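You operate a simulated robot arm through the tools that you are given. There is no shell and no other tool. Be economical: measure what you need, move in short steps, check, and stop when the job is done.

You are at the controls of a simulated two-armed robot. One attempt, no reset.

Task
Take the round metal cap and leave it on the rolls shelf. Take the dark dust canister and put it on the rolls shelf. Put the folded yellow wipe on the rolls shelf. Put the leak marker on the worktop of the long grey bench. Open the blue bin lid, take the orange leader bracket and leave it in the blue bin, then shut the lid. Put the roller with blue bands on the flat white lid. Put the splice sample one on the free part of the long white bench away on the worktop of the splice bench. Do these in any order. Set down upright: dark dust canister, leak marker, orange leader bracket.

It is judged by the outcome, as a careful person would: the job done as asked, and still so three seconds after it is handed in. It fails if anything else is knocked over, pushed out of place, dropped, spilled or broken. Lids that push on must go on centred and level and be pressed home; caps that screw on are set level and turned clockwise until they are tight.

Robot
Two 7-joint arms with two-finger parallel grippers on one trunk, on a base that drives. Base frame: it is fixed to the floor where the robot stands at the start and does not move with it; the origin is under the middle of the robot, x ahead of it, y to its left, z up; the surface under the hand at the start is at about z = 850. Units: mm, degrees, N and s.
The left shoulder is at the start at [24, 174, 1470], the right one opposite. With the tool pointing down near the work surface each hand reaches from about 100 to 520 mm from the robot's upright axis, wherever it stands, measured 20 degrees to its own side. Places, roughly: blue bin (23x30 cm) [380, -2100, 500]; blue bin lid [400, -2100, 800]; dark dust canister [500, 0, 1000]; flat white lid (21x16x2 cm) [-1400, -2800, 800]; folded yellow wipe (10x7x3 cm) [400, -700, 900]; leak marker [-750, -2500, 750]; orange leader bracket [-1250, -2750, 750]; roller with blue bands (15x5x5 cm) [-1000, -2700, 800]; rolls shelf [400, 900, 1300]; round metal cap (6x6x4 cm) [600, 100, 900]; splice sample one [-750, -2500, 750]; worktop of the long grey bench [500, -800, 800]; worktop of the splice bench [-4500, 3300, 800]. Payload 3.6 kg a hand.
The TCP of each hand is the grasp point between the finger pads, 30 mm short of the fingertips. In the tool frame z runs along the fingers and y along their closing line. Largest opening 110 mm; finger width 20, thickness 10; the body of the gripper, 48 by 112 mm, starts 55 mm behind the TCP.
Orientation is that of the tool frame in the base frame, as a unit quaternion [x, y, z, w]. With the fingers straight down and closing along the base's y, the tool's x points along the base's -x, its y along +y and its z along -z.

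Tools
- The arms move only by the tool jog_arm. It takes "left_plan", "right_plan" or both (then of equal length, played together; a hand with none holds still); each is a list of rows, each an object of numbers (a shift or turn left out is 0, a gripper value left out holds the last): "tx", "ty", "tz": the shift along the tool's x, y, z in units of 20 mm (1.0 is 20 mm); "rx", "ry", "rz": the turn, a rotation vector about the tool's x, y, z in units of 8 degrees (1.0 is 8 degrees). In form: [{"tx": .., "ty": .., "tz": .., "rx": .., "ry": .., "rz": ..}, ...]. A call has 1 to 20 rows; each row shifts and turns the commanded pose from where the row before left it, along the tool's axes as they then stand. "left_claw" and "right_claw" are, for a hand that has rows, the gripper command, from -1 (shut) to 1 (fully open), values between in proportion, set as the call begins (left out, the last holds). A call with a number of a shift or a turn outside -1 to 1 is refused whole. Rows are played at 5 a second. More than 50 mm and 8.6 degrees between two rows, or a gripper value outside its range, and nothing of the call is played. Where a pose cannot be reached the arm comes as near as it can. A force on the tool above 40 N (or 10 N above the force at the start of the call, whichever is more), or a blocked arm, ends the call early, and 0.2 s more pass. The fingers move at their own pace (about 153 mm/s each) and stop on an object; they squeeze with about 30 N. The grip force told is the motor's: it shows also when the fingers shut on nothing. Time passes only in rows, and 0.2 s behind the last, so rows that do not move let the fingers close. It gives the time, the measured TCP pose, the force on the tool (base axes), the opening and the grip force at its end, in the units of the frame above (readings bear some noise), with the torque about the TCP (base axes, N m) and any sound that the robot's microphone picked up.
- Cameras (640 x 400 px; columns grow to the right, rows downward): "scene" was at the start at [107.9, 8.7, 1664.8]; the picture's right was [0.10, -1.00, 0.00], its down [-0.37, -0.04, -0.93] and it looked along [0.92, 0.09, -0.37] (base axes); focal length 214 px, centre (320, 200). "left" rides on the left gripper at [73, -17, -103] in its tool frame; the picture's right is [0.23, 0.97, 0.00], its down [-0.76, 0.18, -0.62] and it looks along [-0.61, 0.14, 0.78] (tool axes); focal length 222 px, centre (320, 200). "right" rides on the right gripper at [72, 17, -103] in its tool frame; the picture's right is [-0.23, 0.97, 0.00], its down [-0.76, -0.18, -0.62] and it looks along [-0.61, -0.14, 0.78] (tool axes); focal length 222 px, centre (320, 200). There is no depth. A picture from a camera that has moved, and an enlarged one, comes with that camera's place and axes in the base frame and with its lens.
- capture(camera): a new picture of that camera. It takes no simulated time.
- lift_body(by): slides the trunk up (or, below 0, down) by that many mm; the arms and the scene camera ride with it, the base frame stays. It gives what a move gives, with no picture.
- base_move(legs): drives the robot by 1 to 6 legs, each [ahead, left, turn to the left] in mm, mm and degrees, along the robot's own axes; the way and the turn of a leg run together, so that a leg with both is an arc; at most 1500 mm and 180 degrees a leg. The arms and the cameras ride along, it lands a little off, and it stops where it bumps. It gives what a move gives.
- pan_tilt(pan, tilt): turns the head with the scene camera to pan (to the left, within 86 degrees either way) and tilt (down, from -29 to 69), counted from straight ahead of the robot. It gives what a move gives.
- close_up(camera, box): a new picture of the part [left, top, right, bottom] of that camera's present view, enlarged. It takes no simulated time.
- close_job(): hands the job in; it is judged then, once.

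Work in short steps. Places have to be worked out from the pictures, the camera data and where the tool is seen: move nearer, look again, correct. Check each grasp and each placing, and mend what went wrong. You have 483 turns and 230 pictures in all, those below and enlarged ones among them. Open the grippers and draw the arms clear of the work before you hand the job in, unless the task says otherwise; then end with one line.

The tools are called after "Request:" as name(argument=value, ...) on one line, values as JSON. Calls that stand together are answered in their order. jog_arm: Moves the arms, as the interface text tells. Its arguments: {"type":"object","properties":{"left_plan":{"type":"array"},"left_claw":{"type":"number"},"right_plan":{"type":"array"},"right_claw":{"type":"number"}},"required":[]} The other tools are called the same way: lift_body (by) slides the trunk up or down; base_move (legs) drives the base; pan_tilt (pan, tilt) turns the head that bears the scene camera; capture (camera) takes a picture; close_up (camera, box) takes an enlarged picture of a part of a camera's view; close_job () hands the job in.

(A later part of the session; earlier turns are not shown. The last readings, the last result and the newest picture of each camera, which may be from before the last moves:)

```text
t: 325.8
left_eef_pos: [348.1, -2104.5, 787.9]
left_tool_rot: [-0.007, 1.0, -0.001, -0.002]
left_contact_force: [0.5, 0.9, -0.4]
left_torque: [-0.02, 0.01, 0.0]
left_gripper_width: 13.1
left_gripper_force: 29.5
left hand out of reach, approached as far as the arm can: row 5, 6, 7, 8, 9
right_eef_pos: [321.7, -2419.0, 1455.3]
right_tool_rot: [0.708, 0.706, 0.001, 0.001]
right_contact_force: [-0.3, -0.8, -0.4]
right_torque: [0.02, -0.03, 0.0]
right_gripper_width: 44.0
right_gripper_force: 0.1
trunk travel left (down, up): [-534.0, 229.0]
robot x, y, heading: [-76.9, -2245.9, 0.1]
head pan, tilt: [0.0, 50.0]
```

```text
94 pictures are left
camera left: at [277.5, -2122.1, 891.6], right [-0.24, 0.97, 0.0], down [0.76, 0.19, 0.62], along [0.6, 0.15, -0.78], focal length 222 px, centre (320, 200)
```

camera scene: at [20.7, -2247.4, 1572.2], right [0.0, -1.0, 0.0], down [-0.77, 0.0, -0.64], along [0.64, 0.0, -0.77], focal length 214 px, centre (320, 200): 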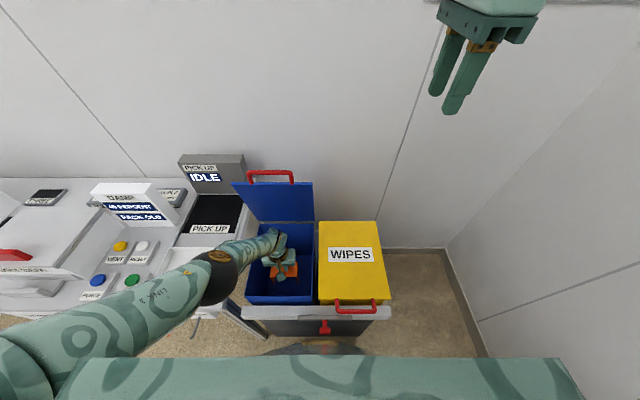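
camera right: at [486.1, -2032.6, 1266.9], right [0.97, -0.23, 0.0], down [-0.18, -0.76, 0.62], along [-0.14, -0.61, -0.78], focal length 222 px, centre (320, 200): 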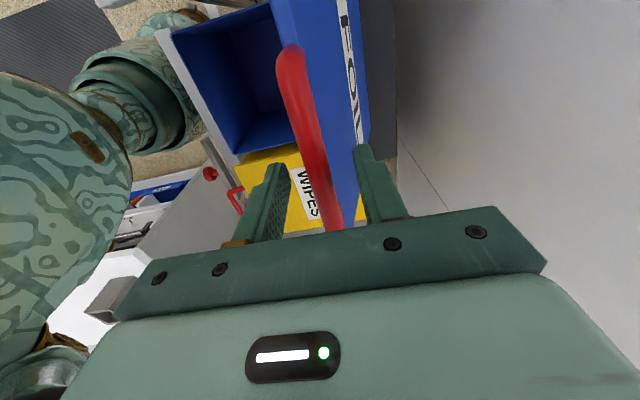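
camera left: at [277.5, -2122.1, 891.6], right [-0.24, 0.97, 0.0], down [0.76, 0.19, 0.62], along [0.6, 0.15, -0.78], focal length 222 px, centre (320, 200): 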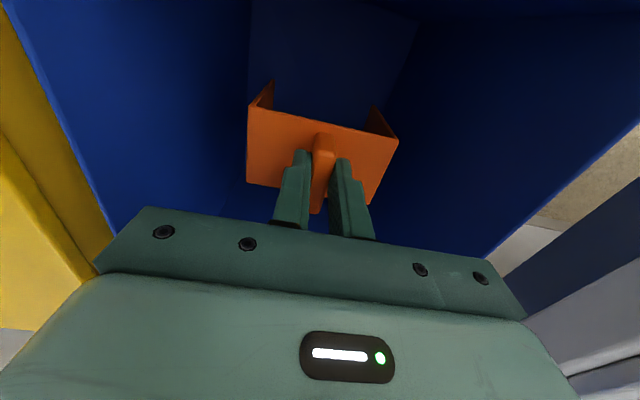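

Arm is straight now with elbow clear of the bench; I simply lower the trunk 110 to bring the hand down.

Request:
lift_body(by=-110)

Request:
capture(camera="left")

Request:
capture(camera="scene")

```text
t: 327.2
left_eef_pos: [348.8, -2104.4, 679.6]
left_tool_rot: [-0.008, 1.0, -0.003, 0.0]
left_contact_force: [0.2, 0.7, -0.4]
left_torque: [0.0, 0.01, -0.02]
left_gripper_width: 12.7
left_gripper_force: 30.1
right_eef_pos: [321.8, -2419.9, 1345.0]
right_tool_rot: [0.707, 0.707, 0.0, 0.001]
right_contact_force: [0.1, 0.3, -0.4]
right_torque: [-0.02, 0.03, 0.01]
right_gripper_width: 44.2
right_gripper_force: 0.1
trunk travel left (down, up): [-424.0, 339.0]
robot x, y, heading: [-75.1, -2245.8, -0.0]
head pan, tilt: [0.0, 50.0]
```

```text
93 pictures are left
camera left: at [276.9, -2121.2, 783.2], right [-0.24, 0.97, 0.0], down [0.76, 0.19, 0.62], along [0.6, 0.15, -0.78], focal length 222 px, centre (320, 200)
```

left: 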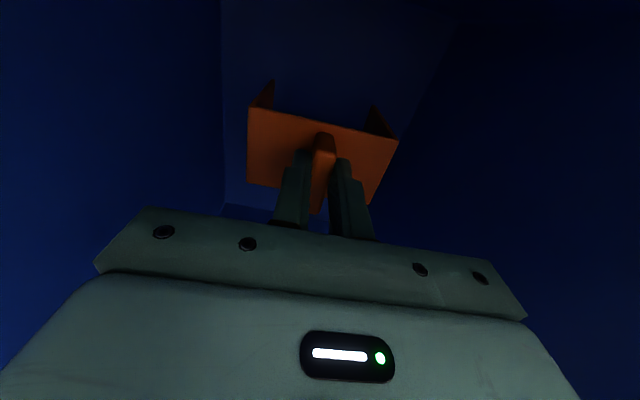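

```text
92 pictures are left
camera scene: at [39.1, -2247.8, 1461.7], right [0.0, -1.0, 0.0], down [-0.77, 0.0, -0.64], along [0.64, 0.0, -0.77], focal length 214 px, centre (320, 200)
```

scene: 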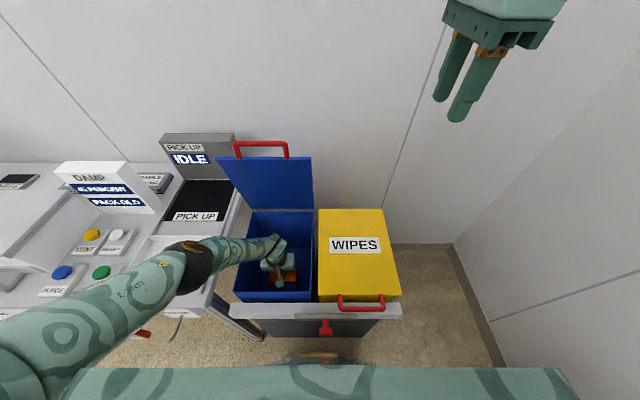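

Continue lowering by trunk in small steps watching the force.

Request:
lift_body(by=-15)

Request:
lift_body(by=-5)

Request:
lift_body(by=-4)

```text
t: 327.9
left_eef_pos: [348.5, -2103.7, 663.8]
left_tool_rot: [-0.007, 1.0, -0.002, -0.001]
left_contact_force: [0.5, 0.8, 0.1]
left_torque: [-0.03, 0.0, 0.0]
left_gripper_width: 12.9
left_gripper_force: 29.9
right_eef_pos: [320.2, -2418.2, 1331.2]
right_tool_rot: [0.708, 0.707, 0.0, 0.001]
right_contact_force: [0.0, -0.1, 0.1]
right_torque: [0.0, 0.01, 0.04]
right_gripper_width: 43.8
right_gripper_force: 0.1
trunk travel left (down, up): [-409.0, 354.0]
robot x, y, heading: [-77.5, -2245.1, 0.0]
head pan, tilt: [0.0, 50.0]
```

```text
t: 328.4
left_eef_pos: [347.2, -2105.7, 659.2]
left_tool_rot: [-0.008, 1.0, -0.002, -0.001]
left_contact_force: [0.7, 0.2, -1.2]
left_torque: [0.01, -0.03, -0.01]
left_gripper_width: 13.3
left_gripper_force: 29.8
right_eef_pos: [319.7, -2418.6, 1326.3]
right_tool_rot: [0.708, 0.706, 0.001, 0.001]
right_contact_force: [-0.1, -0.4, 0.7]
right_torque: [0.03, 0.01, 0.03]
right_gripper_width: 44.0
right_gripper_force: 0.0
trunk travel left (down, up): [-404.0, 359.0]
robot x, y, heading: [-76.3, -2246.7, -0.1]
head pan, tilt: [0.0, 50.0]
```

```text
t: 328.9
left_eef_pos: [347.4, -2104.1, 654.4]
left_tool_rot: [-0.007, 1.0, -0.001, -0.001]
left_contact_force: [0.1, 0.1, -0.7]
left_torque: [0.0, 0.01, 0.01]
left_gripper_width: 13.2
left_gripper_force: 30.5
right_eef_pos: [320.6, -2418.3, 1321.5]
right_tool_rot: [0.707, 0.707, 0.0, 0.001]
right_contact_force: [-1.1, -0.6, -0.1]
right_torque: [0.0, 0.0, -0.02]
right_gripper_width: 43.9
right_gripper_force: 0.1
trunk travel left (down, up): [-400.0, 363.0]
robot x, y, heading: [-76.7, -2244.5, -0.1]
head pan, tilt: [0.0, 50.0]
```

Request:
lift_body(by=-4)

Request:
lift_body(by=-4)

Request:
lift_body(by=-4)

```text
t: 329.4
left_eef_pos: [348.6, -2104.9, 652.0]
left_tool_rot: [-0.007, 1.0, -0.002, -0.001]
left_contact_force: [-0.7, 0.2, -0.8]
left_torque: [-0.01, 0.01, 0.05]
left_gripper_width: 12.9
left_gripper_force: 30.1
right_eef_pos: [320.0, -2419.0, 1317.5]
right_tool_rot: [0.707, 0.707, 0.0, 0.001]
right_contact_force: [0.1, 0.1, 0.4]
right_torque: [0.02, -0.01, 0.01]
right_gripper_width: 44.0
right_gripper_force: 0.0
trunk travel left (down, up): [-396.0, 367.0]
robot x, y, heading: [-76.4, -2245.5, -0.1]
head pan, tilt: [0.0, 50.0]
```

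```text
t: 330.0
left_eef_pos: [347.7, -2103.4, 647.3]
left_tool_rot: [-0.007, 1.0, -0.002, -0.001]
left_contact_force: [0.1, 0.6, -0.1]
left_torque: [0.01, -0.02, 0.02]
left_gripper_width: 13.1
left_gripper_force: 29.6
right_eef_pos: [320.5, -2419.1, 1314.6]
right_tool_rot: [0.708, 0.706, 0.0, 0.001]
right_contact_force: [0.4, -1.0, 0.4]
right_torque: [0.02, -0.02, -0.02]
right_gripper_width: 43.6
right_gripper_force: 0.0
trunk travel left (down, up): [-392.0, 371.0]
robot x, y, heading: [-77.7, -2247.4, -0.1]
head pan, tilt: [0.0, 50.0]
```

```text
t: 330.5
left_eef_pos: [347.0, -2103.9, 644.4]
left_tool_rot: [-0.007, 1.0, -0.002, -0.001]
left_contact_force: [-0.5, 0.0, -1.2]
left_torque: [-0.01, 0.0, -0.03]
left_gripper_width: 13.3
left_gripper_force: 29.7
right_eef_pos: [319.6, -2420.4, 1310.2]
right_tool_rot: [0.708, 0.706, 0.0, 0.001]
right_contact_force: [0.3, 0.1, 0.1]
right_torque: [0.0, -0.01, -0.02]
right_gripper_width: 44.0
right_gripper_force: 0.0
trunk travel left (down, up): [-388.0, 375.0]
robot x, y, heading: [-77.6, -2247.0, 0.2]
head pan, tilt: [0.0, 50.0]
```

Request:
lift_body(by=-5)

Request:
lift_body(by=-5)

Request:
lift_body(by=-5)

Request:
close_up(camera="left", box=[180, 40, 460, 220])

```text
t: 331.1
left_eef_pos: [347.9, -2103.7, 638.1]
left_tool_rot: [-0.007, 1.0, -0.002, -0.001]
left_contact_force: [0.7, -0.5, -1.0]
left_torque: [-0.01, -0.02, -0.01]
left_gripper_width: 13.2
left_gripper_force: 30.0
right_eef_pos: [320.2, -2421.0, 1303.6]
right_tool_rot: [0.707, 0.707, 0.0, 0.002]
right_contact_force: [-0.4, -0.7, 0.4]
right_torque: [0.01, 0.0, -0.01]
right_gripper_width: 44.2
right_gripper_force: 0.0
trunk travel left (down, up): [-383.0, 380.0]
robot x, y, heading: [-72.3, -2244.3, -0.2]
head pan, tilt: [0.0, 50.0]
```

```text
t: 331.6
left_eef_pos: [347.9, -2103.9, 635.6]
left_tool_rot: [-0.007, 1.0, -0.002, 0.0]
left_contact_force: [-2.5, -1.2, 23.3]
left_torque: [0.05, 0.06, 0.01]
left_gripper_width: 13.1
left_gripper_force: 30.2
right_eef_pos: [319.2, -2418.6, 1299.7]
right_tool_rot: [0.708, 0.706, 0.001, 0.002]
right_contact_force: [0.3, 0.2, 0.2]
right_torque: [-0.03, 0.01, 0.0]
right_gripper_width: 44.2
right_gripper_force: 0.0
trunk travel left (down, up): [-378.0, 385.0]
robot x, y, heading: [-74.5, -2249.1, 0.1]
head pan, tilt: [0.0, 50.0]
```

```text
t: 332.1
left_eef_pos: [347.5, -2104.5, 629.0]
left_tool_rot: [-0.008, 1.0, -0.002, -0.001]
left_contact_force: [-5.7, 0.7, 18.6]
left_torque: [0.14, 0.09, 0.03]
left_gripper_width: 13.1
left_gripper_force: 29.7
right_eef_pos: [318.9, -2419.0, 1295.3]
right_tool_rot: [0.707, 0.707, 0.0, 0.001]
right_contact_force: [0.6, -0.4, 0.3]
right_torque: [0.01, 0.0, -0.03]
right_gripper_width: 43.9
right_gripper_force: 0.1
trunk travel left (down, up): [-373.0, 390.0]
robot x, y, heading: [-78.7, -2243.2, 0.0]
head pan, tilt: [0.0, 50.0]
stopped: the force on the tool passed its limit at 46 N (the readings are from after the stop); the commanded pose is now the measured one
```

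```text
2.22 times, centred on (320, 130) of left
camera zoom: at [276.8, -2121.5, 733.4], right [-0.24, 0.97, 0.0], down [0.76, 0.19, 0.62], along [0.6, 0.15, -0.78], focal length 494 px, centre (320, 356)
```

zoom: 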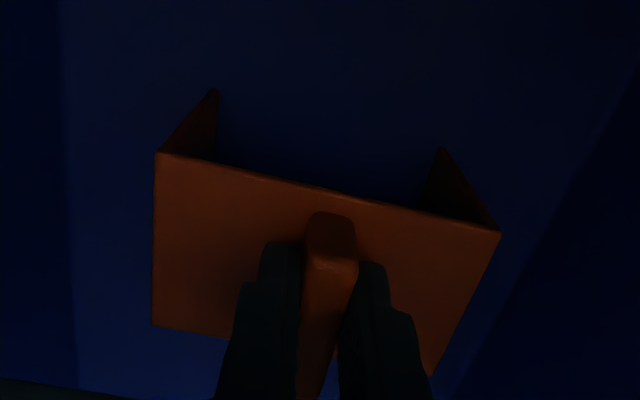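

On the bin floor. Ease up 4 mm, open the left gripper, and raise by trunk.

Request:
lift_body(by=3)

Request:
jog_arm(left_plan=[{}, {}, {}], left_claw=-0.3)

Request:
lift_body(by=200)

Request:
capture(camera="left")

Request:
capture(camera="scene")

```text
t: 332.6
left_eef_pos: [347.8, -2102.6, 632.5]
left_tool_rot: [-0.008, 1.0, -0.001, -0.001]
left_contact_force: [-0.5, -0.5, -1.1]
left_torque: [-0.01, -0.05, -0.01]
left_gripper_width: 13.1
left_gripper_force: 29.8
right_eef_pos: [320.1, -2420.2, 1297.8]
right_tool_rot: [0.708, 0.706, 0.0, 0.001]
right_contact_force: [-0.7, -0.3, -0.9]
right_torque: [0.01, 0.0, -0.01]
right_gripper_width: 43.9
right_gripper_force: 0.0
trunk travel left (down, up): [-376.0, 387.0]
robot x, y, heading: [-77.2, -2248.3, -0.3]
head pan, tilt: [0.0, 50.0]
```

```text
t: 333.4
left_eef_pos: [349.3, -2104.0, 631.4]
left_tool_rot: [-0.007, 1.0, -0.001, -0.002]
left_contact_force: [0.4, 0.7, 0.2]
left_torque: [0.01, -0.02, 0.01]
left_gripper_width: 38.4
left_gripper_force: 0.1
right_eef_pos: [320.9, -2419.1, 1297.5]
right_tool_rot: [0.708, 0.706, 0.0, 0.001]
right_contact_force: [0.4, -0.5, -0.4]
right_torque: [0.01, 0.02, -0.02]
right_gripper_width: 44.0
right_gripper_force: 0.0
trunk travel left (down, up): [-376.0, 387.0]
robot x, y, heading: [-71.9, -2248.1, 0.1]
head pan, tilt: [0.0, 50.0]
```

```text
t: 335.6
left_eef_pos: [347.1, -2104.3, 832.7]
left_tool_rot: [-0.008, 1.0, -0.002, -0.003]
left_contact_force: [0.1, 0.6, -0.7]
left_torque: [-0.02, 0.02, -0.01]
left_gripper_width: 38.2
left_gripper_force: 0.0
right_eef_pos: [319.6, -2419.7, 1497.0]
right_tool_rot: [0.708, 0.707, -0.001, 0.001]
right_contact_force: [0.0, -0.1, 0.1]
right_torque: [0.01, 0.0, 0.02]
right_gripper_width: 44.3
right_gripper_force: 0.1
trunk travel left (down, up): [-576.0, 187.0]
robot x, y, heading: [-73.9, -2247.9, -0.3]
head pan, tilt: [0.0, 50.0]
```

```text
90 pictures are left
camera left: at [276.8, -2120.9, 936.0], right [-0.24, 0.97, 0.0], down [0.76, 0.19, 0.62], along [0.6, 0.15, -0.78], focal length 222 px, centre (320, 200)
```

left: 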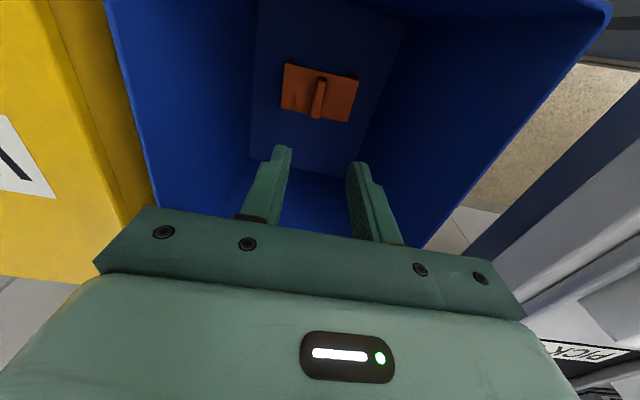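

```text
89 pictures are left
camera scene: at [16.7, -2247.8, 1614.5], right [0.0, -1.0, 0.0], down [-0.77, 0.0, -0.64], along [0.64, 0.0, -0.77], focal length 214 px, centre (320, 200)
```

scene: 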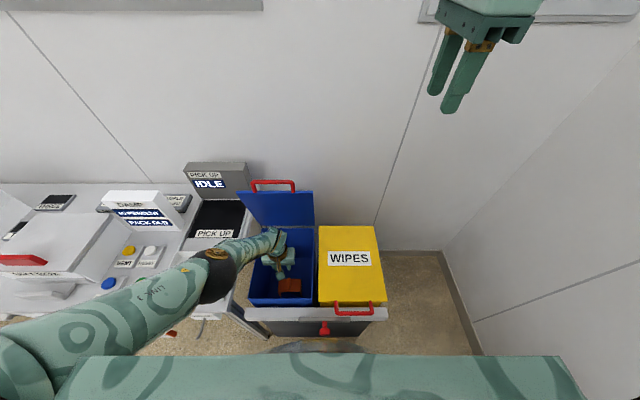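

The bracket stands upright in the bin. Raise the left hand out with the trunk, retract it, then use the right hand to shut the lid.

Request:
lift_body(by=170)

Request:
jog_arm(left_plan=[{"tz": -1}, {"tz": -1}, {"tz": -1}, {"tz": -1}, {"tz": -1}, {"tx": 1, "tz": -1, "ty": 0.5}, {"tx": 1, "tz": -1, "ty": 0.5}, {"tx": 1, "tz": -1, "ty": 0.5}, {"tx": 1, "ty": 0.5, "tz": -1}, {"tx": 1, "ty": 0.5, "tz": -1}, {"tx": 1, "ty": 0.5, "tz": -1}, {"tx": 1, "ty": 0.5, "tz": -1}, {"ty": 1, "tz": -1}, {"ty": 1, "tz": -1}, {"ty": 1, "tz": -1}])

Request:
capture(camera="scene")

```text
t: 337.5
left_eef_pos: [348.0, -2103.3, 1005.4]
left_tool_rot: [-0.008, 1.0, -0.002, 0.0]
left_contact_force: [0.6, -0.6, 0.5]
left_torque: [0.0, -0.02, -0.01]
left_gripper_width: 38.4
left_gripper_force: 0.1
right_eef_pos: [321.6, -2420.1, 1666.9]
right_tool_rot: [0.708, 0.706, -0.001, 0.001]
right_contact_force: [-0.2, -0.1, -0.1]
right_torque: [0.0, 0.02, 0.0]
right_gripper_width: 43.8
right_gripper_force: 0.2
trunk travel left (down, up): [-746.0, 17.0]
robot x, y, heading: [-74.6, -2249.3, -0.1]
head pan, tilt: [0.0, 50.0]
```

```text
t: 340.7
left_eef_pos: [202.7, -1974.2, 1305.5]
left_tool_rot: [-0.008, 1.0, -0.002, 0.002]
left_contact_force: [-0.2, -0.5, -0.5]
left_torque: [-0.02, -0.04, 0.01]
left_gripper_width: 38.9
left_gripper_force: 0.1
right_eef_pos: [318.6, -2418.2, 1669.1]
right_tool_rot: [0.708, 0.707, -0.001, 0.001]
right_contact_force: [0.0, 0.8, 0.0]
right_torque: [-0.03, -0.01, 0.05]
right_gripper_width: 44.1
right_gripper_force: 0.1
trunk travel left (down, up): [-746.0, 17.0]
robot x, y, heading: [-74.0, -2246.0, 0.3]
head pan, tilt: [0.0, 50.0]
```

```text
88 pictures are left
camera scene: at [10.3, -2246.9, 1784.7], right [0.0, -1.0, 0.0], down [-0.77, 0.0, -0.64], along [0.64, 0.0, -0.77], focal length 214 px, centre (320, 200)
```

scene: 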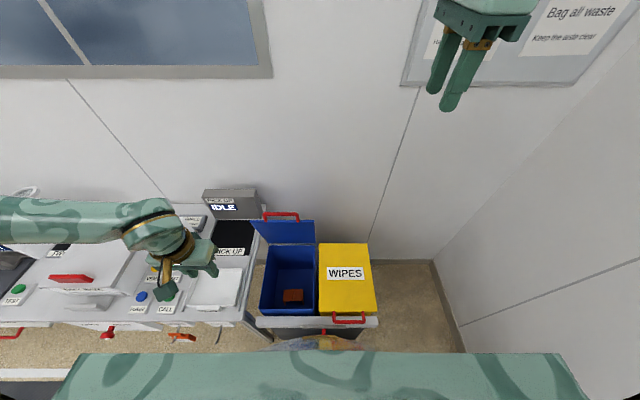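

I raise the left hand, restore the stance used for opening (base 140 left, 40 back) and lower the trunk.

Request:
jog_arm(left_plan=[{"tz": -1}, {"tz": -1}, {"tz": -1}, {"tz": -1}, {"tz": -1}, {"tz": -1}, {"tz": -1}, {"tz": -1}, {"tz": -1}, {"tz": -1}, {"tz": -1}, {"tz": -1}, {"tz": -1}])

Request:
base_move(legs=[[-40, 140, 0]])

Request:
lift_body(by=-460)

Request:
capture(camera="scene")

```text
t: 343.5
left_eef_pos: [204.6, -1973.5, 1566.2]
left_tool_rot: [-0.008, 1.0, -0.003, 0.001]
left_contact_force: [0.9, -0.6, 0.8]
left_torque: [0.02, -0.02, -0.04]
left_gripper_width: 38.7
left_gripper_force: 0.1
right_eef_pos: [321.1, -2420.5, 1667.2]
right_tool_rot: [0.707, 0.707, -0.001, 0.0]
right_contact_force: [-0.5, -0.5, -0.7]
right_torque: [-0.01, 0.03, -0.01]
right_gripper_width: 44.0
right_gripper_force: 0.1
trunk travel left (down, up): [-746.0, 17.0]
robot x, y, heading: [-72.5, -2249.7, -0.1]
head pan, tilt: [0.0, 50.0]
```

```text
t: 344.9
left_eef_pos: [164.5, -1833.8, 1565.6]
left_tool_rot: [-0.009, 1.0, -0.001, 0.001]
left_contact_force: [0.4, -0.6, 0.8]
left_torque: [0.02, 0.01, 0.02]
left_gripper_width: 38.5
left_gripper_force: 0.0
right_eef_pos: [281.5, -2278.6, 1666.7]
right_tool_rot: [0.707, 0.707, 0.0, 0.0]
right_contact_force: [1.0, -1.0, -0.5]
right_torque: [0.06, 0.0, -0.01]
right_gripper_width: 44.1
right_gripper_force: 0.0
trunk travel left (down, up): [-746.0, 17.0]
robot x, y, heading: [-115.5, -2106.4, 0.1]
head pan, tilt: [0.0, 50.0]
```

```text
refused: -460 is not a number from -400 to 400
```

```text
87 pictures are left
camera scene: at [-27.2, -2106.8, 1784.6], right [0.0, -1.0, 0.0], down [-0.77, 0.0, -0.64], along [0.64, 0.0, -0.77], focal length 214 px, centre (320, 200)
```

scene: 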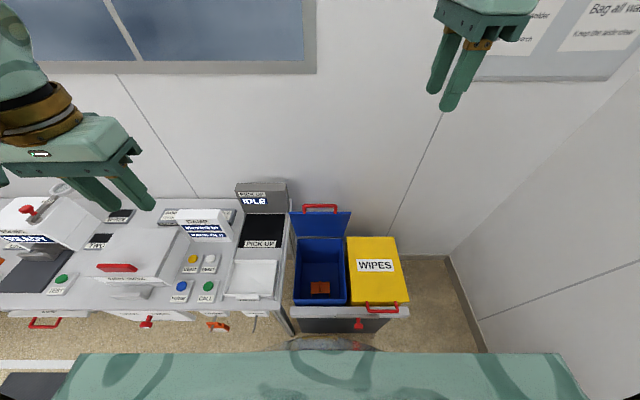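

Request:
lift_body(by=-400)

Request:
lift_body(by=-60)

Request:
capture(camera="scene")

Request:
capture(camera="right")

```text
t: 348.7
left_eef_pos: [163.9, -1829.9, 1165.2]
left_tool_rot: [-0.01, 1.0, -0.001, 0.002]
left_contact_force: [-0.1, 0.2, -1.2]
left_torque: [-0.01, 0.02, 0.02]
left_gripper_width: 38.6
left_gripper_force: 0.0
right_eef_pos: [281.1, -2274.6, 1266.8]
right_tool_rot: [0.707, 0.707, 0.001, 0.001]
right_contact_force: [-0.8, -0.4, 0.5]
right_torque: [0.0, 0.01, 0.01]
right_gripper_width: 44.0
right_gripper_force: 0.1
trunk travel left (down, up): [-346.0, 417.0]
robot x, y, heading: [-116.2, -2102.0, -0.2]
head pan, tilt: [0.0, 50.0]
```

```text
t: 349.7
left_eef_pos: [166.4, -1829.4, 1104.9]
left_tool_rot: [-0.009, 1.0, -0.002, -0.001]
left_contact_force: [0.5, -0.3, 0.6]
left_torque: [-0.02, -0.01, 0.0]
left_gripper_width: 38.4
left_gripper_force: 0.0
right_eef_pos: [280.9, -2275.7, 1207.6]
right_tool_rot: [0.707, 0.707, 0.0, 0.002]
right_contact_force: [-1.0, 0.7, -0.4]
right_torque: [0.0, -0.03, -0.01]
right_gripper_width: 43.9
right_gripper_force: 0.0
trunk travel left (down, up): [-286.0, 477.0]
robot x, y, heading: [-115.3, -2102.0, 0.1]
head pan, tilt: [0.0, 50.0]
```

```text
86 pictures are left
camera scene: at [45.8, -2103.9, 1322.0], right [0.0, -1.0, 0.0], down [-0.77, 0.0, -0.64], along [0.64, 0.0, -0.77], focal length 214 px, centre (320, 200)
```

scene: 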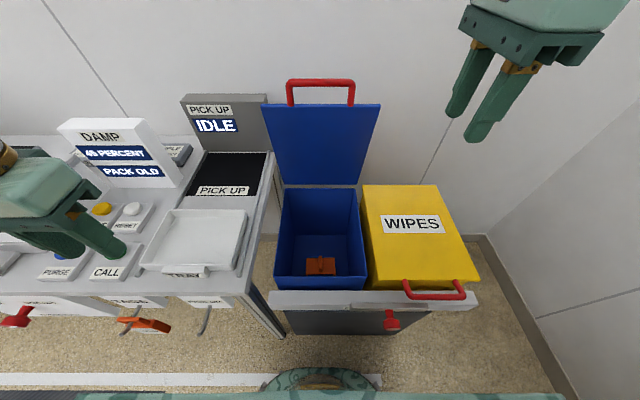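

```text
85 pictures are left
camera right: at [295.7, -2202.8, 1311.2], right [0.97, -0.23, 0.0], down [-0.18, -0.76, 0.62], along [-0.14, -0.61, -0.78], focal length 222 px, centre (320, 200)
```

right: 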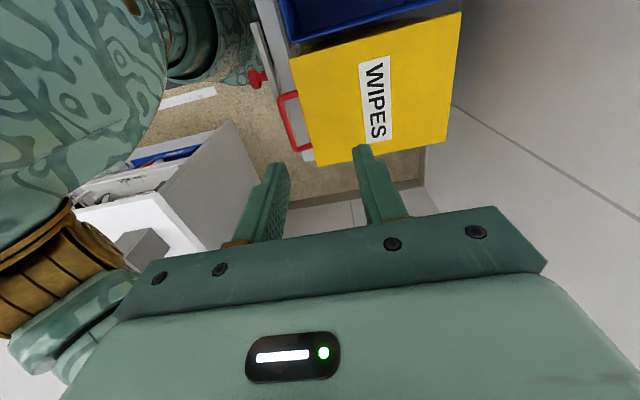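

Lid is still open. Bring the right hand back above the handle.

Request:
jog_arm(right_plan=[{"tx": 0.85, "ty": 0.95}, {"tx": 0.85, "ty": 0.95}, {"tx": 0.85, "ty": 0.95}, {"tx": 0.85, "ty": 0.95}, {"tx": 0.85, "ty": 0.95}, {"tx": 0.85, "ty": 0.95}, {"tx": 0.85, "ty": 0.95}, {"tx": 0.85, "ty": 0.95}, {"tx": 0.85, "ty": 0.95}, {"tx": 0.85, "ty": 0.95}])

Request:
capture(camera="right")

```text
t: 351.9
left_eef_pos: [166.0, -1830.0, 1105.0]
left_tool_rot: [-0.01, 1.0, -0.001, -0.002]
left_contact_force: [-0.4, -0.3, -0.1]
left_torque: [0.02, 0.01, 0.0]
left_gripper_width: 38.5
left_gripper_force: 0.1
right_eef_pos: [465.5, -2108.6, 1208.0]
right_tool_rot: [0.706, 0.708, -0.001, 0.001]
right_contact_force: [-0.3, -0.6, 0.5]
right_torque: [0.0, 0.0, 0.0]
right_gripper_width: 44.1
right_gripper_force: 0.0
right hand out of reach, approached as far as the arm can: row 10
trunk travel left (down, up): [-286.0, 477.0]
robot x, y, heading: [-119.6, -2103.0, -0.1]
head pan, tilt: [0.0, 50.0]
```

```text
84 pictures are left
camera right: at [480.0, -2038.4, 1311.0], right [0.97, -0.22, 0.0], down [-0.18, -0.76, 0.63], along [-0.14, -0.61, -0.78], focal length 222 px, centre (320, 200)
```

right: 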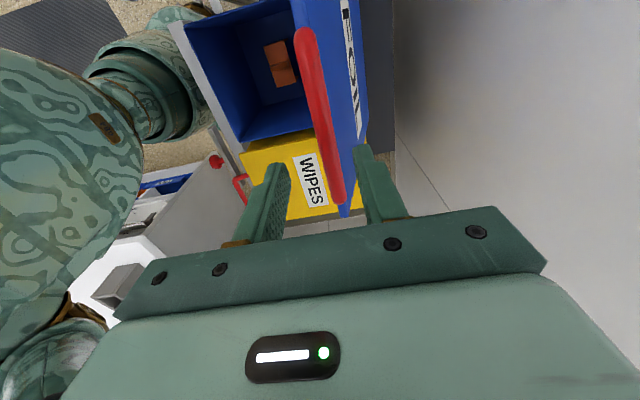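

Handle lies between the fingers. Descend and grip it.

Request:
jog_arm(right_plan=[{"tz": 0.75, "ty": 0.1}, {"tz": 0.75, "ty": 0.1}, {"tz": 0.6}])

Request:
jog_arm(right_plan=[{}, {}, {}, {}], right_claw=-1)

Request:
capture(camera="right")

```text
t: 352.7
left_eef_pos: [167.6, -1830.1, 1104.2]
left_tool_rot: [-0.01, 1.0, -0.001, -0.001]
left_contact_force: [-0.3, -0.9, 0.2]
left_torque: [0.0, 0.01, 0.0]
left_gripper_width: 38.4
left_gripper_force: 0.0
right_eef_pos: [466.8, -2111.7, 1165.1]
right_tool_rot: [0.707, 0.707, 0.0, 0.0]
right_contact_force: [0.3, 0.2, 0.7]
right_torque: [-0.02, 0.0, -0.01]
right_gripper_width: 44.0
right_gripper_force: 0.2
trunk travel left (down, up): [-286.0, 477.0]
robot x, y, heading: [-116.5, -2103.5, -0.0]
head pan, tilt: [0.0, 50.0]
```

```text
t: 353.7
left_eef_pos: [166.3, -1830.3, 1104.1]
left_tool_rot: [-0.009, 1.0, -0.002, -0.002]
left_contact_force: [0.3, 0.8, -0.1]
left_torque: [0.03, -0.01, 0.01]
left_gripper_width: 38.4
left_gripper_force: 0.0
right_eef_pos: [467.3, -2110.9, 1165.6]
right_tool_rot: [0.707, 0.707, -0.001, 0.0]
right_contact_force: [-1.0, 1.0, -2.2]
right_torque: [-0.04, 0.0, -0.09]
right_gripper_width: 13.4
right_gripper_force: 44.4
trunk travel left (down, up): [-286.0, 477.0]
robot x, y, heading: [-116.9, -2105.5, -0.0]
head pan, tilt: [0.0, 50.0]
```

```text
83 pictures are left
camera right: at [483.1, -2038.8, 1267.9], right [0.97, -0.23, 0.0], down [-0.18, -0.76, 0.62], along [-0.14, -0.61, -0.78], focal length 222 px, centre (320, 200)
```

right: 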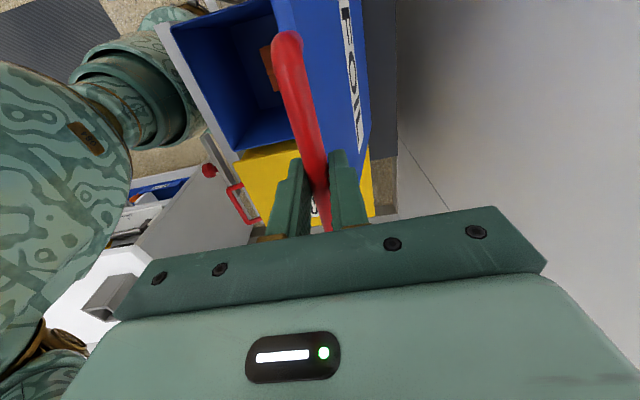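

Gripped. Reverse along the arc to ≈48°.

Request:
jog_arm(right_plan=[{"ty": -0.955, "tz": 0.19}, {"ty": -0.945, "tz": 0.245}, {"ty": -0.93, "tz": 0.3}, {"ty": -0.91, "tz": 0.35}, {"ty": -0.89, "tz": 0.405}, {"ty": -0.865, "tz": 0.455}, {"ty": -0.835, "tz": 0.5}, {"ty": -0.805, "tz": 0.55}, {"ty": -0.775, "tz": 0.595}, {"ty": -0.74, "tz": 0.635}])

Request:
capture(camera="right")

```text
t: 355.9
left_eef_pos: [168.4, -1829.0, 1104.3]
left_tool_rot: [-0.009, 1.0, -0.001, -0.002]
left_contact_force: [-0.2, -0.2, -0.2]
left_torque: [0.03, 0.0, 0.0]
left_gripper_width: 38.1
left_gripper_force: 0.0
right_eef_pos: [298.7, -2110.8, 1077.4]
right_tool_rot: [0.707, 0.707, -0.001, 0.001]
right_contact_force: [14.8, 1.4, -15.0]
right_torque: [-0.31, -0.31, -0.03]
right_gripper_width: 13.9
right_gripper_force: 44.9
trunk travel left (down, up): [-286.0, 477.0]
robot x, y, heading: [-116.2, -2104.1, -0.1]
head pan, tilt: [0.0, 50.0]
```

```text
82 pictures are left
camera right: at [313.7, -2038.6, 1181.1], right [0.97, -0.23, 0.0], down [-0.18, -0.76, 0.63], along [-0.14, -0.61, -0.78], focal length 222 px, centre (320, 200)
```

right: 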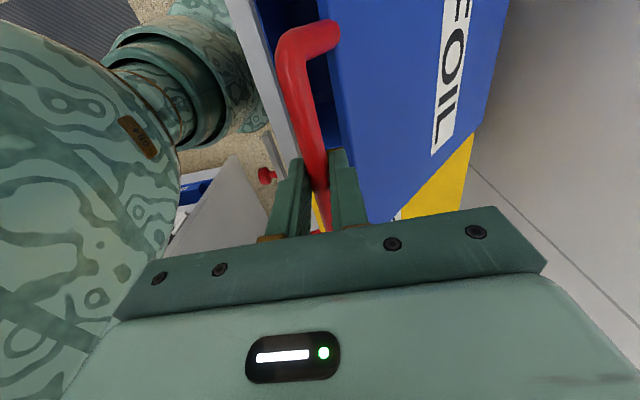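

Small tension; adjust the radius and continue down to ≈7°.

Request:
jog_arm(right_plan=[{"ty": -0.7, "tz": 0.82}, {"ty": -0.68, "tz": 0.72}, {"ty": -0.635, "tz": 0.76}, {"ty": -0.59, "tz": 0.795}, {"ty": -0.54, "tz": 0.83}, {"ty": -0.49, "tz": 0.86}, {"ty": -0.44, "tz": 0.89}, {"ty": -0.385, "tz": 0.915}, {"ty": -0.33, "tz": 0.935}, {"ty": -0.27, "tz": 0.95}, {"ty": -0.215, "tz": 0.965}, {"ty": -0.155, "tz": 0.98}])

Request:
capture(camera="scene")

```text
t: 358.5
left_eef_pos: [168.6, -1830.4, 1104.6]
left_tool_rot: [-0.01, 1.0, -0.002, -0.003]
left_contact_force: [0.7, 0.3, 0.7]
left_torque: [-0.01, -0.01, 0.01]
left_gripper_width: 38.5
left_gripper_force: 0.0
right_eef_pos: [190.3, -2110.1, 871.3]
right_tool_rot: [0.707, 0.708, -0.002, -0.001]
right_contact_force: [22.8, 2.3, -3.0]
right_torque: [-0.19, -0.41, -0.12]
right_gripper_width: 13.5
right_gripper_force: 44.8
trunk travel left (down, up): [-286.0, 477.0]
robot x, y, heading: [-113.5, -2103.8, -0.0]
head pan, tilt: [0.0, 50.0]
```

```text
81 pictures are left
camera scene: at [49.6, -2103.3, 1321.4], right [0.0, -1.0, 0.0], down [-0.77, 0.0, -0.64], along [0.64, 0.0, -0.77], focal length 214 px, centre (320, 200)
```

scene: 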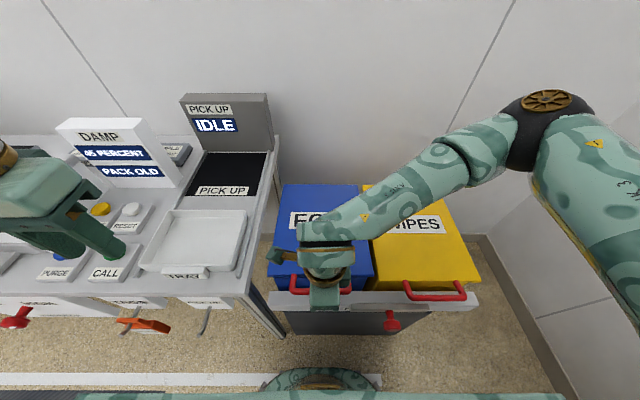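

Nearly shut; relieve x tension and lower the last 45 mm.

Request:
jog_arm(right_plan=[{"ty": 0.15, "tz": 0.5}, {"tz": 0.5, "ty": 0.03}, {"tz": 0.5, "ty": -0.05}, {"tz": 0.4}, {"tz": 0.3}, {"tz": 0.15}])

Request:
capture(camera="scene")

```text
t: 359.9
left_eef_pos: [165.4, -1830.0, 1105.8]
left_tool_rot: [-0.01, 1.0, -0.002, -0.001]
left_contact_force: [-0.5, -0.5, 0.0]
left_torque: [-0.01, -0.03, -0.01]
left_gripper_width: 38.4
left_gripper_force: 0.1
right_eef_pos: [186.0, -2109.3, 826.2]
right_tool_rot: [0.707, 0.708, -0.002, -0.001]
right_contact_force: [-9.3, -1.8, 23.2]
right_torque: [-0.55, 0.18, -0.2]
right_gripper_width: 13.3
right_gripper_force: 45.2
trunk travel left (down, up): [-286.0, 477.0]
robot x, y, heading: [-115.2, -2104.1, 0.1]
head pan, tilt: [0.0, 50.0]
stopped in row 6 (right hand): the force on the tool passed its limit at 46 N (the readings are from after the stop); the commanded pose is now the measured one
```

```text
80 pictures are left
camera scene: at [44.8, -2104.0, 1321.9], right [0.0, -1.0, 0.0], down [-0.77, 0.0, -0.64], along [0.64, 0.0, -0.77], focal length 214 px, centre (320, 200)
```

scene: 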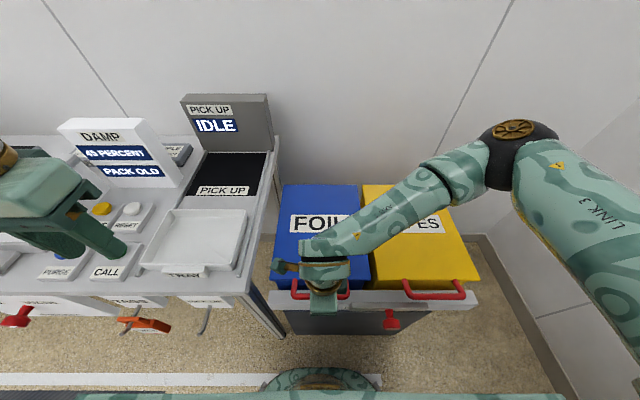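

The lid seated firmly. Release and raise the right hand, then check.

Request:
jog_arm(right_plan=[{}, {}, {}], right_claw=-0.2)

Request:
jog_arm(right_plan=[{"tz": -0.5}, {"tz": -1}, {"tz": -1}, {"tz": -1}, {"tz": -1}, {"tz": -1}, {"tz": -1}, {"tz": -1}, {"tz": -1}, {"tz": -1}, {"tz": -1}, {"tz": -1}, {"tx": -1, "tz": -1}, {"tx": -1, "tz": -1}, {"tx": -1}, {"tx": -1}, {"tx": -1}, {"tx": -1}])

Request:
capture(camera="scene")

```text
t: 360.7
left_eef_pos: [165.5, -1829.1, 1104.4]
left_tool_rot: [-0.009, 1.0, -0.002, -0.002]
left_contact_force: [0.1, 1.0, 0.1]
left_torque: [0.02, -0.01, -0.01]
left_gripper_width: 38.4
left_gripper_force: 0.1
right_eef_pos: [187.9, -2109.6, 824.3]
right_tool_rot: [0.706, 0.708, -0.002, 0.0]
right_contact_force: [0.4, 0.6, 0.0]
right_torque: [0.01, 0.0, -0.01]
right_gripper_width: 43.9
right_gripper_force: 0.0
trunk travel left (down, up): [-286.0, 477.0]
robot x, y, heading: [-116.8, -2103.9, 0.1]
head pan, tilt: [0.0, 50.0]
```

```text
t: 364.5
left_eef_pos: [166.3, -1830.6, 1105.1]
left_tool_rot: [-0.009, 1.0, -0.002, -0.002]
left_contact_force: [0.1, -1.0, 0.5]
left_torque: [-0.01, -0.01, -0.05]
left_gripper_width: 38.8
left_gripper_force: 0.0
right_eef_pos: [190.1, -2229.1, 1093.9]
right_tool_rot: [0.705, 0.709, -0.001, -0.001]
right_contact_force: [0.2, 0.2, 0.2]
right_torque: [-0.04, 0.0, -0.03]
right_gripper_width: 43.9
right_gripper_force: 0.1
trunk travel left (down, up): [-286.0, 477.0]
robot x, y, heading: [-116.8, -2102.9, 0.0]
head pan, tilt: [0.0, 50.0]
```

```text
79 pictures are left
camera scene: at [46.1, -2104.5, 1321.8], right [0.0, -1.0, 0.0], down [-0.77, 0.0, -0.64], along [0.64, 0.0, -0.77], focal length 214 px, centre (320, 200)
```

scene: 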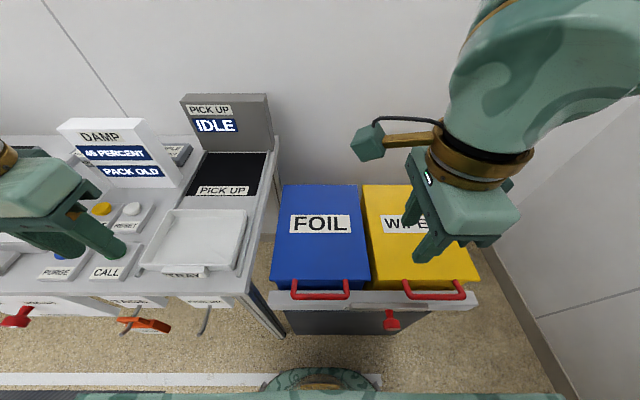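

The FOIL lid is shut. Now the splice sample ONE: drive back 600, turn right 90°, approach the white bench.

Request:
base_move(legs=[[-610, 0, 0], [0, 0, -90], [100, 0, 0]])

Request:
capture(camera="scene")

Request:
capture(camera="right")

```text
t: 372.4
left_eef_pos: [-432.5, -2483.5, 1105.6]
left_tool_rot: [0.695, 0.719, 0.0, -0.003]
left_contact_force: [-0.4, -0.6, 0.2]
left_torque: [0.02, 0.0, 0.0]
left_gripper_width: 38.6
left_gripper_force: 0.1
right_eef_pos: [-829.5, -2513.2, 1093.2]
right_tool_rot: [1.0, 0.007, 0.0, -0.001]
right_contact_force: [0.6, 0.1, 0.0]
right_torque: [0.03, -0.03, 0.02]
right_gripper_width: 44.0
right_gripper_force: 0.0
trunk travel left (down, up): [-286.0, 477.0]
robot x, y, heading: [-708.5, -2204.5, -89.2]
head pan, tilt: [0.0, 50.0]
```

```text
78 pictures are left
camera scene: at [-706.7, -2367.6, 1321.6], right [-1.0, -0.02, 0.0], down [-0.01, 0.77, -0.64], along [0.01, -0.64, -0.77], focal length 214 px, centre (320, 200)
```

scene: 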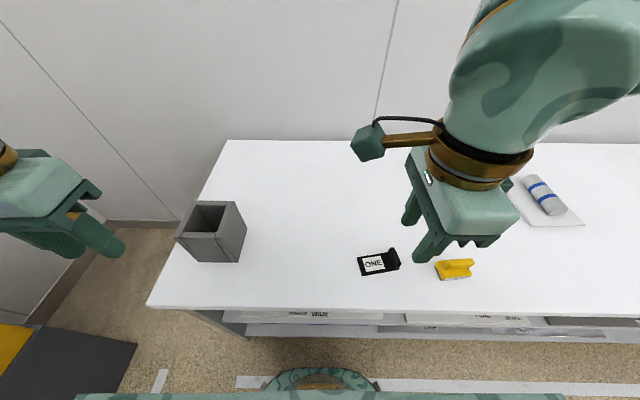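

```text
77 pictures are left
camera right: at [-759.2, -2530.2, 1196.2], right [-0.21, -0.98, 0.0], down [-0.76, 0.16, 0.63], along [-0.61, 0.13, -0.78], focal length 222 px, centre (320, 200)
```

right: 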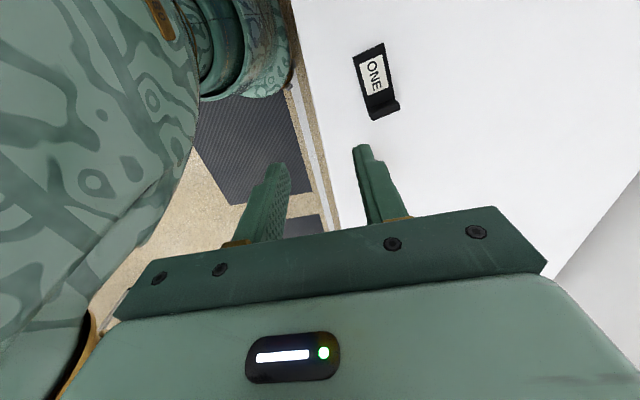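

Zoom on the ONE sample to pick a grip.

Request:
close_up(camera="right", box=[320, 20, 440, 140])

Request:
close_up(camera="scene", box=[330, 230, 430, 300])

```text
3.33 times, centred on (380, 80) of right
camera zoom: at [-759.2, -2530.2, 1196.2], right [-0.21, -0.98, 0.0], down [-0.76, 0.16, 0.63], along [-0.61, 0.13, -0.78], focal length 740 px, centre (120, 600)
```

zoom: 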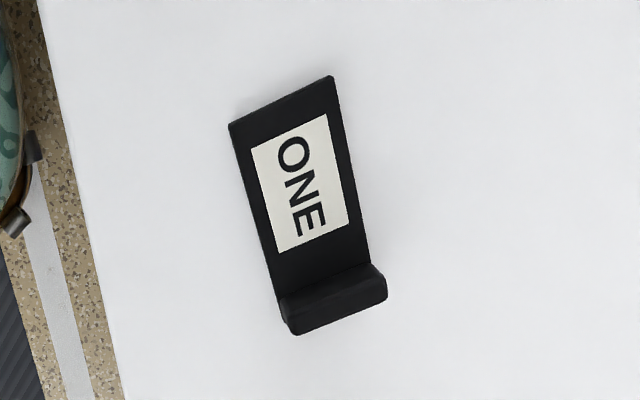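

```text
5.71 times, centred on (380, 265) of scene
camera zoom: at [-706.7, -2367.6, 1321.6], right [-1.0, -0.02, 0.0], down [-0.01, 0.77, -0.64], along [0.01, -0.64, -0.77], focal length 1226 px, centre (-23, -171)
```

zoom: 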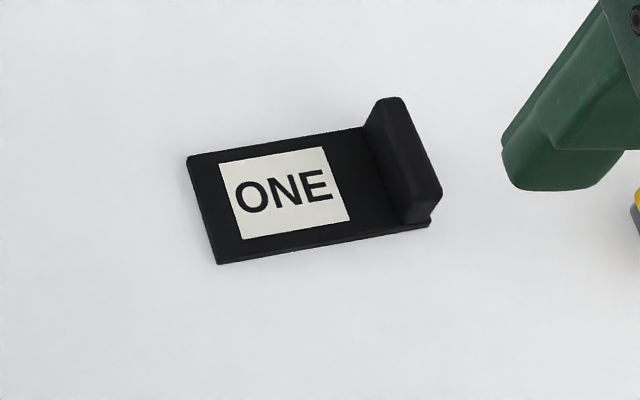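

I'll grip across the width at the raised end (≈(-889,-2611)), yaw −10.6°. Move above it to z≈900.

Request:
jog_arm(right_plan=[{"tx": -0.75, "ty": 1}, {"tx": -0.75, "ty": 1}, {"tx": -0.75, "ty": 1}, {"tx": -0.75, "ty": 1}, {"ty": 0.9}, {"rz": -0.7}, {"rz": -0.65}, {"tz": 1}, {"tz": 1}, {"tz": 1}, {"tz": 1}, {"tz": 1}, {"tz": 1}, {"tz": 1}, {"tz": 1}, {"tz": 1}, {"tz": 0.6}], right_claw=0.45)

Request:
capture(camera="right")

```text
t: 376.0
left_eef_pos: [-431.7, -2482.6, 1104.5]
left_tool_rot: [0.695, 0.719, 0.0, -0.002]
left_contact_force: [1.1, -0.1, -0.7]
left_torque: [0.0, -0.01, 0.0]
left_gripper_width: 38.4
left_gripper_force: 0.1
right_eef_pos: [-888.8, -2610.9, 901.0]
right_tool_rot: [0.995, 0.102, 0.0, -0.001]
right_contact_force: [-1.0, 0.3, -0.8]
right_torque: [0.03, -0.01, 0.04]
right_gripper_width: 79.6
right_gripper_force: 0.0
trunk travel left (down, up): [-286.0, 477.0]
robot x, y, heading: [-709.0, -2206.2, -89.1]
head pan, tilt: [0.0, 50.0]
```

```text
74 pictures are left
camera right: at [-816.3, -2613.6, 1004.3], right [-0.02, -1.0, 0.0], down [-0.78, 0.02, 0.62], along [-0.62, 0.02, -0.78], focal length 222 px, centre (320, 200)
```

right: 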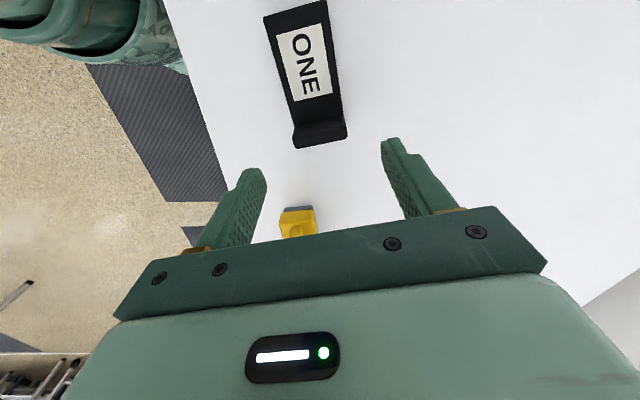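

Aligned. Descend to ≈816 and close.

Request:
jog_arm(right_plan=[{"tz": 1}, {"tz": 1}, {"tz": 1}, {"tz": 0.8}, {"tz": 0.25}, {"tz": 0.15}])

Request:
jog_arm(right_plan=[{}, {}, {}, {}, {}], right_claw=-1)

Request:
capture(camera="right")

```text
t: 377.4
left_eef_pos: [-432.0, -2482.8, 1104.7]
left_tool_rot: [0.695, 0.719, 0.0, -0.003]
left_contact_force: [0.7, 1.4, 0.2]
left_torque: [0.0, 0.01, 0.01]
left_gripper_width: 38.8
left_gripper_force: 0.0
right_eef_pos: [-890.9, -2610.7, 815.4]
right_tool_rot: [0.995, 0.102, -0.002, -0.002]
right_contact_force: [0.0, 0.9, -0.1]
right_torque: [-0.03, 0.01, 0.01]
right_gripper_width: 79.9
right_gripper_force: 0.0
trunk travel left (down, up): [-286.0, 477.0]
robot x, y, heading: [-712.8, -2204.9, -89.0]
head pan, tilt: [0.0, 50.0]
```

```text
t: 378.6
left_eef_pos: [-433.1, -2482.0, 1105.4]
left_tool_rot: [0.695, 0.719, 0.0, -0.002]
left_contact_force: [-0.3, 0.4, 0.1]
left_torque: [-0.02, 0.01, 0.01]
left_gripper_width: 38.4
left_gripper_force: 0.1
right_eef_pos: [-890.1, -2610.8, 816.7]
right_tool_rot: [0.995, 0.101, -0.001, -0.001]
right_contact_force: [-0.4, -0.4, 0.0]
right_torque: [-0.02, 0.0, -0.02]
right_gripper_width: 49.5
right_gripper_force: 29.9
trunk travel left (down, up): [-286.0, 477.0]
robot x, y, heading: [-707.6, -2204.4, -89.0]
head pan, tilt: [0.0, 50.0]
```

```text
73 pictures are left
camera right: at [-817.0, -2613.4, 919.8], right [-0.02, -1.0, 0.0], down [-0.78, 0.02, 0.62], along [-0.62, 0.02, -0.78], focal length 222 px, centre (320, 200)
```

right: 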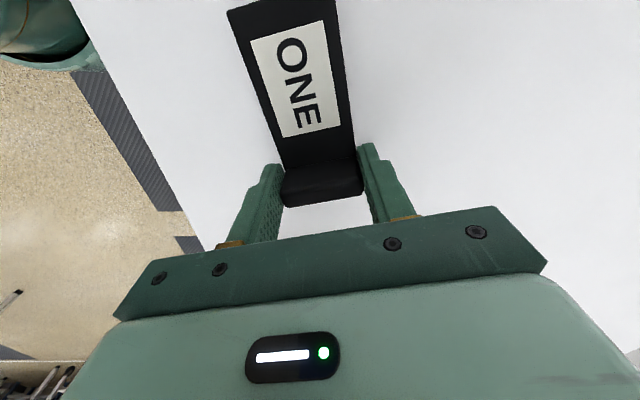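

Gripped at 49.5 mm. Lift and check that it stays level.

Request:
jog_arm(right_plan=[{"tz": -0.5}, {"tz": -0.5}, {"tz": -1}, {"tz": -1}, {"tz": -1}, {"tz": -1}, {"tz": -1}, {"tz": -1}, {"tz": -1}, {"tz": -1}, {"tz": -1}, {"tz": -1}, {"tz": -1}])

Request:
capture(camera="right")

Request:
capture(camera="scene")

```text
t: 381.4
left_eef_pos: [-432.5, -2482.5, 1105.8]
left_tool_rot: [0.695, 0.719, 0.0, -0.002]
left_contact_force: [0.3, -0.1, -0.9]
left_torque: [-0.01, 0.03, 0.0]
left_gripper_width: 38.8
left_gripper_force: 0.1
right_eef_pos: [-890.2, -2612.3, 1056.8]
right_tool_rot: [0.995, 0.102, -0.001, -0.002]
right_contact_force: [-0.6, 0.3, 0.5]
right_torque: [0.0, -0.04, -0.01]
right_gripper_width: 49.4
right_gripper_force: 30.3
trunk travel left (down, up): [-286.0, 477.0]
robot x, y, heading: [-712.7, -2205.3, -89.1]
head pan, tilt: [0.0, 50.0]
```

```text
72 pictures are left
camera right: at [-816.6, -2614.8, 1159.8], right [-0.02, -1.0, 0.0], down [-0.78, 0.02, 0.62], along [-0.62, 0.02, -0.78], focal length 222 px, centre (320, 200)
```

right: 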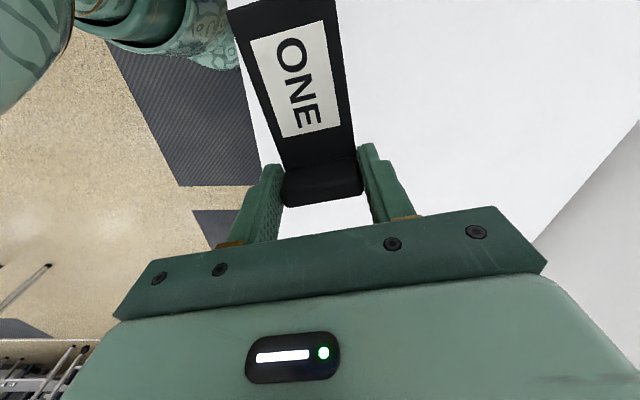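

```text
71 pictures are left
camera scene: at [-706.6, -2366.0, 1321.8], right [-1.0, -0.02, 0.0], down [-0.01, 0.77, -0.64], along [0.01, -0.64, -0.77], focal length 214 px, centre (320, 200)
```

scene: 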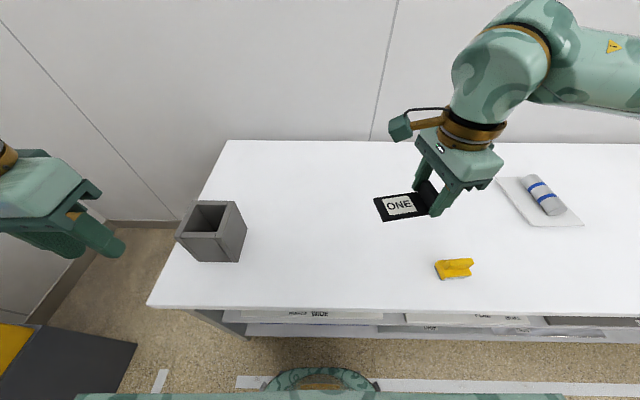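

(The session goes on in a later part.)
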